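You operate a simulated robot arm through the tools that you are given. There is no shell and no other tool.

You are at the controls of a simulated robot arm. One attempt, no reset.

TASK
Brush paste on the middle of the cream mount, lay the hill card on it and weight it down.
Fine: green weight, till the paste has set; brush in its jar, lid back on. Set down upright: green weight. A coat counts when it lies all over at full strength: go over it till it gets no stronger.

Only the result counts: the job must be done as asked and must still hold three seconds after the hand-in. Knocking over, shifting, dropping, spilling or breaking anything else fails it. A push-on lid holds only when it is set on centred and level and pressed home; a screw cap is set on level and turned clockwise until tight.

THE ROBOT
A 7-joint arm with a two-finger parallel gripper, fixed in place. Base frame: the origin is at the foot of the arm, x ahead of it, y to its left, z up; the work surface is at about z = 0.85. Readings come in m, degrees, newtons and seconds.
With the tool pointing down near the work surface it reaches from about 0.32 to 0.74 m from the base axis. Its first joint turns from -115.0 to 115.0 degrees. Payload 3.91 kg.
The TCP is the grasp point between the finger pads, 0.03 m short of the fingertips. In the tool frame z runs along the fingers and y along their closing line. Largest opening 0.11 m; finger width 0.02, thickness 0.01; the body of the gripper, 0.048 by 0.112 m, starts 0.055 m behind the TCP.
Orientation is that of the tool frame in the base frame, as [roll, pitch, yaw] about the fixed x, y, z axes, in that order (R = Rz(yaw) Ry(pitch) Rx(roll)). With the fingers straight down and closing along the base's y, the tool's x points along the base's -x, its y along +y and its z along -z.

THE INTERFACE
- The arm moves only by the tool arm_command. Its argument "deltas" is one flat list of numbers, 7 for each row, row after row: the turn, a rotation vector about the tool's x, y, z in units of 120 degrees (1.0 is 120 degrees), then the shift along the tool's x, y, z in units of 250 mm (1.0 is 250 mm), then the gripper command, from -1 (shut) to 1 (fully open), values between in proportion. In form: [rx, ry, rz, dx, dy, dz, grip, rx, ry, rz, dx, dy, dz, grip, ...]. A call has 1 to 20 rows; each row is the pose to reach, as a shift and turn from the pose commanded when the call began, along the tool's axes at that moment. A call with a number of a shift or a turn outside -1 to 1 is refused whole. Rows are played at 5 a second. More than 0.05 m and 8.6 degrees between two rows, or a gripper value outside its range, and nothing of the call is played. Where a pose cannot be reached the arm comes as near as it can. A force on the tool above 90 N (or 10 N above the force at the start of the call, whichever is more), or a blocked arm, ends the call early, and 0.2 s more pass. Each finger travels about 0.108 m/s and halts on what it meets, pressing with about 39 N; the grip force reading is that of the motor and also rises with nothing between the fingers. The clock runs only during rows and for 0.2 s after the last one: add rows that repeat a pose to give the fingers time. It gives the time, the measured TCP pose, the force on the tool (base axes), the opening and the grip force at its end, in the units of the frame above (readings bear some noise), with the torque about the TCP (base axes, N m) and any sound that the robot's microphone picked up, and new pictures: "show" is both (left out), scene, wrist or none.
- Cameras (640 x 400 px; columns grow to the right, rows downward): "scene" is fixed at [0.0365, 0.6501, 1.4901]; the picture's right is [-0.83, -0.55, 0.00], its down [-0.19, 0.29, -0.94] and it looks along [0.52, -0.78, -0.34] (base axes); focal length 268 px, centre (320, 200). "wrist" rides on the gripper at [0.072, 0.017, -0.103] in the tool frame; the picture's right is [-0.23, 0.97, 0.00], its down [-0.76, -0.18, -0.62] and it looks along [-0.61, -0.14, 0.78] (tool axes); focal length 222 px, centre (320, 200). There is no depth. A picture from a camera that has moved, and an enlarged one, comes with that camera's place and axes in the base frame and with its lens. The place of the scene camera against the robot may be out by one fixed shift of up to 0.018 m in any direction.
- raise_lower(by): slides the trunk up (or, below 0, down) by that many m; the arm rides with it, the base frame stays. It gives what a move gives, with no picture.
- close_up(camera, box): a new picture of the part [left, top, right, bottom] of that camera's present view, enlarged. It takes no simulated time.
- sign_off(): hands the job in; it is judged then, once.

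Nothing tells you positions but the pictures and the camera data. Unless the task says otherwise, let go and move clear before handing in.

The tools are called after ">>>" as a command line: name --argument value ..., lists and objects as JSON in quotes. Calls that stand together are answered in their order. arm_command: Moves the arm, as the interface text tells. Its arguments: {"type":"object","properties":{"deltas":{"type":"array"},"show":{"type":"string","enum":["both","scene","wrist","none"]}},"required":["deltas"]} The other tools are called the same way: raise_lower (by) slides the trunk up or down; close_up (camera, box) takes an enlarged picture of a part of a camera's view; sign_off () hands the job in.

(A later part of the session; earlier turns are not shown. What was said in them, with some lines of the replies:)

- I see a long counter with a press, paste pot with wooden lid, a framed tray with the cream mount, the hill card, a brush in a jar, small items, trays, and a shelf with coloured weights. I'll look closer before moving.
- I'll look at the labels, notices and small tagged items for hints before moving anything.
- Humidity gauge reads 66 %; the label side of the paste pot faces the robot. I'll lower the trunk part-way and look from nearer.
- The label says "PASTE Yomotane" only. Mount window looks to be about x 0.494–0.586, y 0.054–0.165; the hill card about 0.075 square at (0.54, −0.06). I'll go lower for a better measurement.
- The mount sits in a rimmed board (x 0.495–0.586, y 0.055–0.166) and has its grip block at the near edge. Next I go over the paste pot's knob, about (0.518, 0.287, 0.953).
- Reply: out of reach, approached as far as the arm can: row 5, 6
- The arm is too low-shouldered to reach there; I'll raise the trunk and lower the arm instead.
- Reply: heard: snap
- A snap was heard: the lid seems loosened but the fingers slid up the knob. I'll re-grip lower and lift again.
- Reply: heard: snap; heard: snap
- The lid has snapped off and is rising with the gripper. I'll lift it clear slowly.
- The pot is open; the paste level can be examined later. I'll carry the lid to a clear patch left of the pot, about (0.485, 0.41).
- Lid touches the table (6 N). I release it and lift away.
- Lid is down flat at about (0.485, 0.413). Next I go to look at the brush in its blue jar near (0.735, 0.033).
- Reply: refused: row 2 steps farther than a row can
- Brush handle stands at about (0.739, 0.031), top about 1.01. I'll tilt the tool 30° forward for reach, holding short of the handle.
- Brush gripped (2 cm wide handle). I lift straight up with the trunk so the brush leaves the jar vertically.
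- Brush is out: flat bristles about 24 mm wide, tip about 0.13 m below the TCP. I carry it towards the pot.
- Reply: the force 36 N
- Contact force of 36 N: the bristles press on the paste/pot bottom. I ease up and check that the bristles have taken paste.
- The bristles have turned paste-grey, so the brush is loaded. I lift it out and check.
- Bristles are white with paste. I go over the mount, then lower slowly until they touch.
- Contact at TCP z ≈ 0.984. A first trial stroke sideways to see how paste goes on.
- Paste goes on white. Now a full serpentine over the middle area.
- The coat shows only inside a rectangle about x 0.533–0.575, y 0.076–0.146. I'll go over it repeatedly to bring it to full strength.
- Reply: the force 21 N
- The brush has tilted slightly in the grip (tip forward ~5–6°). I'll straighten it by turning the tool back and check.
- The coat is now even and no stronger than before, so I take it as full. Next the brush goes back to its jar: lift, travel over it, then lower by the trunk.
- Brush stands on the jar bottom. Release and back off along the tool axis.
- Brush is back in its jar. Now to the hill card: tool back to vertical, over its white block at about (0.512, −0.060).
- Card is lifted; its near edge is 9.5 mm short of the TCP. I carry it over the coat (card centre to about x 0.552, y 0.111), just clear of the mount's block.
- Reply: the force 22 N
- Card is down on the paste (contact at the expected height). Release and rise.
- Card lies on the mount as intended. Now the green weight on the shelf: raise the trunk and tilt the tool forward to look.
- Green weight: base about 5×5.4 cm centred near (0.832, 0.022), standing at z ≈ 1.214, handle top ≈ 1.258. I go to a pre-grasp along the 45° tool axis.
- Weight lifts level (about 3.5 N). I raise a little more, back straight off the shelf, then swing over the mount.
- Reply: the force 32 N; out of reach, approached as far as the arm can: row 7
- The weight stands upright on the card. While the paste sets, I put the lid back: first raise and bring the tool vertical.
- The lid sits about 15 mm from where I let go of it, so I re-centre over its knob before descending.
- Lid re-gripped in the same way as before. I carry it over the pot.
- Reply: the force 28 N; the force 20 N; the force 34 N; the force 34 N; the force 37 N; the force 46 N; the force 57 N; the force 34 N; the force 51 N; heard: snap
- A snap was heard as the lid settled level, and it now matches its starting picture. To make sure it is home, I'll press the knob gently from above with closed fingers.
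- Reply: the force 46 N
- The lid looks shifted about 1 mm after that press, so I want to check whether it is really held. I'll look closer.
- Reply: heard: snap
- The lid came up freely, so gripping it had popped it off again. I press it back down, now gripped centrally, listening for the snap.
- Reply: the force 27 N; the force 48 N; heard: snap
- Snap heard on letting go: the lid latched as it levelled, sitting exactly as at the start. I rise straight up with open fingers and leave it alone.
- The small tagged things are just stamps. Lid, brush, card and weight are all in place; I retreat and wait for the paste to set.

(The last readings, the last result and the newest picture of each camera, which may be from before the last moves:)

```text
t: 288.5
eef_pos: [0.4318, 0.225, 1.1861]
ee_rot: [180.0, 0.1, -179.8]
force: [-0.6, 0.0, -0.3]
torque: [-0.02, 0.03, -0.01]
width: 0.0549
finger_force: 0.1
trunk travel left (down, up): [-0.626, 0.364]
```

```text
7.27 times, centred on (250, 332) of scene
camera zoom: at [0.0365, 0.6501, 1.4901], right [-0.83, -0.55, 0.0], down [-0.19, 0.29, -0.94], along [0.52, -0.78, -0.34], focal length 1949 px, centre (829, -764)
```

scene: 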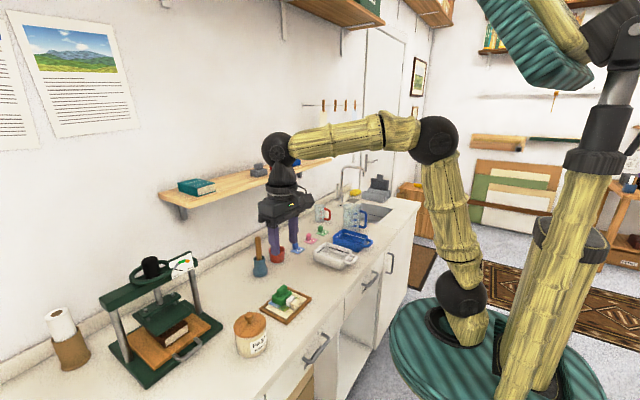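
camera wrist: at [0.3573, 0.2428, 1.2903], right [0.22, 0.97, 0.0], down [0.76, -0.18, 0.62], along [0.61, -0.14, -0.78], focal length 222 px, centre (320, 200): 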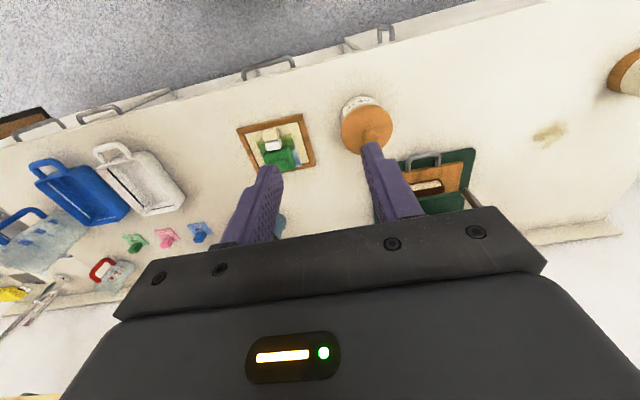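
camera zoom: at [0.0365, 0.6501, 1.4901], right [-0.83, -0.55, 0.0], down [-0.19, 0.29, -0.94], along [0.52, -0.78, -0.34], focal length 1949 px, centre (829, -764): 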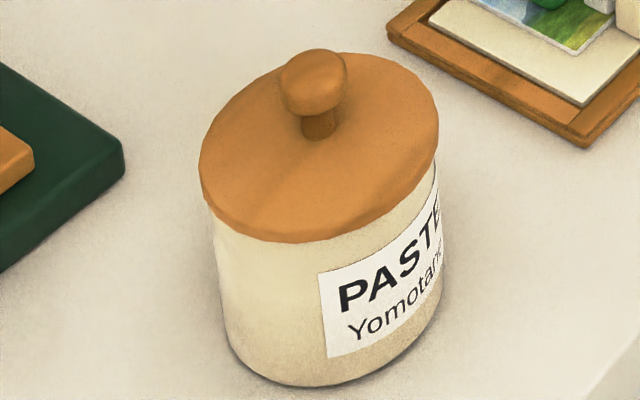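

>>> arm_command --deltas '[0, 0, 0, 0, 0, 0, 0, 0, 0, 0, 0, 0, 0, 0, 0, 0, 0, 0, 0, 0, 0, 0, 0, 0, 0, 0, 0, 0, 0, 0, 0, 0, 0, 0, 0, 0, 0, 0, 0, 0, 0, 0, 0, 0, 0, 0, 0, 0, 0, 0, 0, 0, 0, 0, 0, 0, 0, 0, 0, 0, 0, 0, 0, 0, 0, 0, 0, 0, 0, 0, 0, 0, 0, 0, 0, 0, 0, 0, 0, 0, 0, 0, 0, 0, 0, 0, 0, 0, 0, 0, 0, 0, 0, 0, 0, 0, 0, 0, 0, 0, 0, 0, 0, 0, 0, 0, 0, 0, 0, 0, 0, 0, 0, 0, 0, 0, 0, 0, 0, 0, 0, 0, 0, 0, 0, 0, 0, 0, 0, 0, 0, 0, 0, 0, 0, 0, 0, 0, 0, 0]' --show "none"

>>> arm_command --deltas '[0, 0, 0, 0, 0, 0, 0, 0, 0, 0, 0, 0, 0, 0, 0, 0, 0, 0, 0, 0, 0, 0, 0, 0, 0, 0, 0, 0, 0, 0, 0, 0, 0, 0, 0, 0, 0, 0, 0, 0, 0, 0, 0, 0, 0, 0, 0, 0, 0, 0, 0, 0, 0, 0, 0, 0, 0, 0, 0, 0, 0, 0, 0, 0, 0, 0, 0, 0, 0, 0, 0, 0, 0, 0, 0, 0, 0, 0, 0, 0, 0, 0, 0, 0, 0, 0, 0, 0, 0, 0, 0, 0, 0, 0, 0, 0, 0, 0, 0, 0, 0, 0, 0, 0, 0, 0, 0, 0, 0, 0, 0, 0, 0, 0, 0, 0, 0, 0, 0, 0, 0, 0, 0, 0, 0, 0, 0, 0, 0, 0, 0, 0, 0, 0, 0, 0, 0, 0, 0, 0]' --show "none"

>>> arm_command --deltas '[0, 0, 0, 0, 0, 0, 0, 0, 0, 0, 0, 0, 0, 0, 0, 0, 0, 0, 0, 0, 0, 0, 0, 0, 0, 0, 0, 0, 0, 0, 0, 0, 0, 0, 0, 0, 0, 0, 0, 0, 0, 0, 0, 0, 0, 0, 0, 0, 0, 0, 0, 0, 0, 0, 0, 0, 0, 0, 0, 0, 0, 0, 0, 0, 0, 0, 0, 0, 0, 0, 0, 0, 0, 0, 0, 0, 0, 0, 0, 0, 0, 0, 0, 0, 0, 0, 0, 0, 0, 0, 0, 0, 0, 0, 0, 0, 0, 0, 0, 0, 0, 0, 0, 0, 0, 0, 0, 0, 0, 0, 0, 0, 0, 0, 0, 0, 0, 0, 0, 0, 0, 0, 0, 0, 0, 0, 0, 0, 0, 0, 0, 0, 0, 0, 0, 0, 0, 0, 0, 0]' --show "none"

>>> arm_command --deltas '[0, 0, 0, 0, 0, 0, 0, 0, 0, 0, 0, 0, 0, 0, 0, 0, 0, 0, 0, 0, 0, 0, 0, 0, 0, 0, 0, 0, 0, 0, 0, 0, 0, 0, 0, 0, 0, 0, 0, 0, 0, 0, 0, 0, 0, 0, 0, 0, 0, 0, 0, 0, 0, 0, 0, 0, 0, 0, 0, 0, 0, 0, 0, 0, 0, 0, 0, 0, 0, 0, 0, 0, 0, 0, 0, 0, 0, 0, 0, 0, 0, 0, 0, 0, 0, 0, 0, 0, 0, 0, 0, 0, 0, 0, 0, 0, 0, 0, 0, 0, 0, 0, 0, 0, 0, 0, 0, 0, 0, 0, 0, 0, 0, 0, 0, 0, 0, 0, 0, 0, 0, 0, 0, 0, 0, 0, 0, 0, 0, 0, 0, 0, 0, 0, 0, 0, 0, 0, 0, 0]' --show "none"

>>> arm_command --deltas '[0, 0, 0, 0, 0, 0, 0, 0, 0, 0, 0, 0, 0, 0, 0, 0, 0, 0, 0, 0, 0, 0, 0, 0, 0, 0, 0, 0, 0, 0, 0, 0, 0, 0, 0, 0, 0, 0, 0, 0, 0, 0, 0, 0, 0, 0, 0, 0, 0, 0, 0, 0, 0, 0, 0, 0, 0, 0, 0, 0, 0, 0, 0, 0, 0, 0, 0, 0, 0, 0, 0, 0, 0, 0, 0, 0, 0, 0, 0, 0, 0, 0, 0, 0, 0, 0, 0, 0, 0, 0, 0, 0, 0, 0, 0, 0, 0, 0, 0, 0, 0, 0, 0, 0, 0, 0, 0, 0, 0, 0, 0, 0, 0, 0, 0, 0, 0, 0, 0, 0, 0, 0, 0, 0, 0, 0, 0, 0, 0, 0, 0, 0, 0, 0, 0, 0, 0, 0, 0, 0]' --show "none"

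>>> arm_command --deltas '[0, 0, 0, 0, 0, 0, 0, 0, 0, 0, 0, 0, 0, 0, 0, 0, 0, 0, 0, 0, 0, 0, 0, 0, 0, 0, 0, 0, 0, 0, 0, 0, 0, 0, 0, 0, 0, 0, 0, 0, 0, 0, 0, 0, 0, 0, 0, 0, 0, 0, 0, 0, 0, 0, 0, 0, 0, 0, 0, 0, 0, 0, 0, 0, 0, 0, 0, 0, 0, 0, 0, 0, 0, 0, 0, 0, 0, 0, 0, 0, 0, 0, 0, 0, 0, 0, 0, 0, 0, 0, 0, 0, 0, 0, 0, 0, 0, 0, 0, 0, 0, 0, 0, 0, 0, 0, 0, 0, 0, 0, 0, 0, 0, 0, 0, 0, 0, 0, 0, 0, 0, 0, 0, 0, 0, 0, 0, 0, 0, 0, 0, 0, 0, 0, 0, 0, 0, 0, 0, 0]' --show "none"

>>> arm_command --deltas '[0, 0, 0, 0, 0, 0, 0, 0, 0, 0, 0, 0, 0, 0, 0, 0, 0, 0, 0, 0, 0, 0, 0, 0, 0, 0, 0, 0, 0, 0, 0, 0, 0, 0, 0, 0, 0, 0, 0, 0, 0, 0, 0, 0, 0, 0, 0, 0, 0, 0, 0, 0, 0, 0, 0, 0, 0, 0, 0, 0, 0, 0, 0, 0, 0, 0, 0, 0, 0, 0, 0, 0, 0, 0, 0, 0, 0, 0, 0, 0, 0, 0, 0, 0, 0, 0, 0, 0, 0, 0, 0, 0, 0, 0, 0, 0, 0, 0, 0, 0, 0, 0, 0, 0, 0, 0, 0, 0, 0, 0, 0, 0, 0, 0, 0, 0, 0, 0, 0, 0, 0, 0, 0, 0, 0, 0, 0, 0, 0, 0, 0, 0, 0, 0, 0, 0, 0, 0, 0, 0]' --show "none"

>>> arm_command --deltas '[0, 0, 0, 0, 0, 0, 0, 0, 0, 0, 0, 0, 0, 0, 0, 0, 0, 0, 0, 0, 0, 0, 0, 0, 0, 0, 0, 0, 0, 0, 0, 0, 0, 0, 0, 0, 0, 0, 0, 0, 0, 0, 0, 0, 0, 0, 0, 0, 0, 0, 0, 0, 0, 0, 0, 0, 0, 0, 0, 0, 0, 0, 0, 0, 0, 0, 0, 0, 0, 0, 0, 0, 0, 0, 0, 0, 0, 0, 0, 0, 0, 0, 0, 0, 0, 0, 0, 0, 0, 0, 0, 0, 0, 0, 0, 0, 0, 0, 0, 0, 0, 0, 0, 0, 0, 0, 0, 0, 0, 0, 0, 0, 0, 0, 0, 0, 0, 0, 0, 0, 0, 0, 0, 0, 0, 0, 0, 0, 0, 0, 0, 0, 0, 0, 0, 0, 0, 0, 0, 0]' --show "none"

>>> arm_command --deltas '[0, 0, 0, 0, 0, 0, 0, 0, 0, 0, 0, 0, 0, 0, 0, 0, 0, 0, 0, 0, 0, 0, 0, 0, 0, 0, 0, 0, 0, 0, 0, 0, 0, 0, 0, 0, 0, 0, 0, 0, 0, 0, 0, 0, 0, 0, 0, 0, 0, 0, 0, 0, 0, 0, 0, 0, 0, 0, 0, 0, 0, 0, 0, 0, 0, 0, 0, 0, 0, 0, 0, 0, 0, 0, 0, 0, 0, 0, 0, 0, 0, 0, 0, 0, 0, 0, 0, 0, 0, 0, 0, 0, 0, 0, 0, 0, 0, 0, 0, 0, 0, 0, 0, 0, 0, 0, 0, 0, 0, 0, 0, 0, 0, 0, 0, 0, 0, 0, 0, 0, 0, 0, 0, 0, 0, 0, 0, 0, 0, 0, 0, 0, 0, 0, 0, 0, 0, 0, 0, 0]' --show "none"

>>> arm_command --deltas '[0, 0, 0, 0, 0, 0, 0, 0, 0, 0, 0, 0, 0, 0, 0, 0, 0, 0, 0, 0, 0, 0, 0, 0, 0, 0, 0, 0, 0, 0, 0, 0, 0, 0, 0, 0, 0, 0, 0, 0, 0, 0, 0, 0, 0, 0, 0, 0, 0, 0, 0, 0, 0, 0, 0, 0, 0, 0, 0, 0, 0, 0, 0, 0, 0, 0, 0, 0, 0, 0, 0, 0, 0, 0, 0, 0, 0, 0, 0, 0, 0, 0, 0, 0, 0, 0, 0, 0, 0, 0, 0, 0, 0, 0, 0, 0, 0, 0, 0, 0, 0, 0, 0, 0, 0, 0, 0, 0, 0, 0, 0, 0, 0, 0, 0, 0, 0, 0, 0, 0, 0, 0, 0, 0, 0, 0, 0, 0, 0, 0, 0, 0, 0, 0, 0, 0, 0, 0, 0, 0]' --show "scene"

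```text
t: 292.7
eef_pos: [0.4317, 0.2252, 1.1856]
ee_rot: [-179.9, 0.0, -179.9]
force: [0.1, 0.7, -0.1]
torque: [-0.01, 0.02, 0.01]
width: 0.0551
finger_force: 0.0
trunk travel left (down, up): [-0.626, 0.364]
```

```text
t: 296.9
eef_pos: [0.4313, 0.2255, 1.1859]
ee_rot: [180.0, 0.0, -179.9]
force: [-0.1, -0.1, 0.2]
torque: [-0.02, 0.0, 0.01]
width: 0.0551
finger_force: 0.1
trunk travel left (down, up): [-0.626, 0.364]
```

```text
t: 301.1
eef_pos: [0.4317, 0.2256, 1.1857]
ee_rot: [179.9, 0.0, -180.0]
force: [0.2, -0.4, 0.1]
torque: [0.01, 0.01, 0.06]
width: 0.055
finger_force: 0.2
trunk travel left (down, up): [-0.626, 0.364]
```

```text
t: 305.3
eef_pos: [0.4305, 0.2255, 1.1858]
ee_rot: [-180.0, 0.0, -179.9]
force: [-0.8, -0.2, -0.2]
torque: [0.02, -0.03, -0.01]
width: 0.055
finger_force: 0.1
trunk travel left (down, up): [-0.626, 0.364]
```

```text
t: 309.5
eef_pos: [0.4307, 0.2248, 1.1862]
ee_rot: [179.9, 0.0, -179.9]
force: [0.2, 0.4, 0.3]
torque: [0.0, 0.01, -0.01]
width: 0.0551
finger_force: 0.1
trunk travel left (down, up): [-0.626, 0.364]
```

```text
t: 313.7
eef_pos: [0.4309, 0.2258, 1.185]
ee_rot: [-179.9, -0.1, -179.9]
force: [0.4, -0.4, -0.3]
torque: [0.02, 0.01, 0.0]
width: 0.055
finger_force: 0.1
trunk travel left (down, up): [-0.626, 0.364]
```

```text
t: 317.9
eef_pos: [0.4317, 0.2252, 1.1852]
ee_rot: [180.0, 0.0, -180.0]
force: [0.0, 0.3, -0.8]
torque: [0.0, 0.0, 0.0]
width: 0.0549
finger_force: 0.2
trunk travel left (down, up): [-0.626, 0.364]
```

```text
t: 322.1
eef_pos: [0.4311, 0.2243, 1.1855]
ee_rot: [180.0, 0.0, -179.9]
force: [-0.2, 0.7, 0.2]
torque: [0.01, -0.05, -0.02]
width: 0.055
finger_force: 0.1
trunk travel left (down, up): [-0.626, 0.364]
```

```text
t: 326.3
eef_pos: [0.4305, 0.2253, 1.1865]
ee_rot: [179.9, 0.0, -179.9]
force: [0.1, -0.5, -0.3]
torque: [0.02, -0.02, -0.04]
width: 0.0552
finger_force: 0.0
trunk travel left (down, up): [-0.626, 0.364]
```

```text
t: 330.5
eef_pos: [0.4316, 0.2246, 1.1853]
ee_rot: [180.0, 0.1, -179.8]
force: [-0.5, 0.6, -0.6]
torque: [-0.02, 0.0, -0.02]
width: 0.0551
finger_force: 0.0
trunk travel left (down, up): [-0.626, 0.364]
```

scene: 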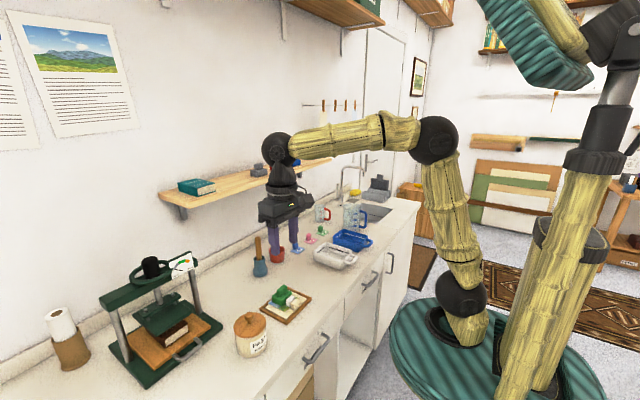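

The card lies on the pasted mount and has had the upright green weight on it for about three minutes. The brush is in its jar, the lid is on, and the arm is clear of everything, so I hand the job in.

>>> sign_off

```text
The job is handed in.
```

I've handed the job in. As far as I can see, everything asked for is in place, except that I couldn't confirm the paste has set.

- **Paste:** I brushed the middle of the cream mount until it was evenly white and further strokes made no difference.
- **Card:** The hill card lies flat on the paste. It sits about 1 cm off the mount's centre, away from the robot, because the mount's grip block takes up the near edge. Its far edge slightly overhangs the mount, into the gap at the frame.
- **Weight:** The green weight stands upright on the card and had been there about three minutes at hand-in. I left it on rather than taking it off. Nothing shows when the paste has set, so I simply waited a long time.
- **Brush:** It is back in its jar.
- **Lid:** It took several tries and popped off once. The last snap came as I let go of it, and it now sits as it did at the start. I didn't test it again after that.

The pot may have shifted by about a millimetre while I handled the lid. I saw nothing else knocked, spilled or moved.
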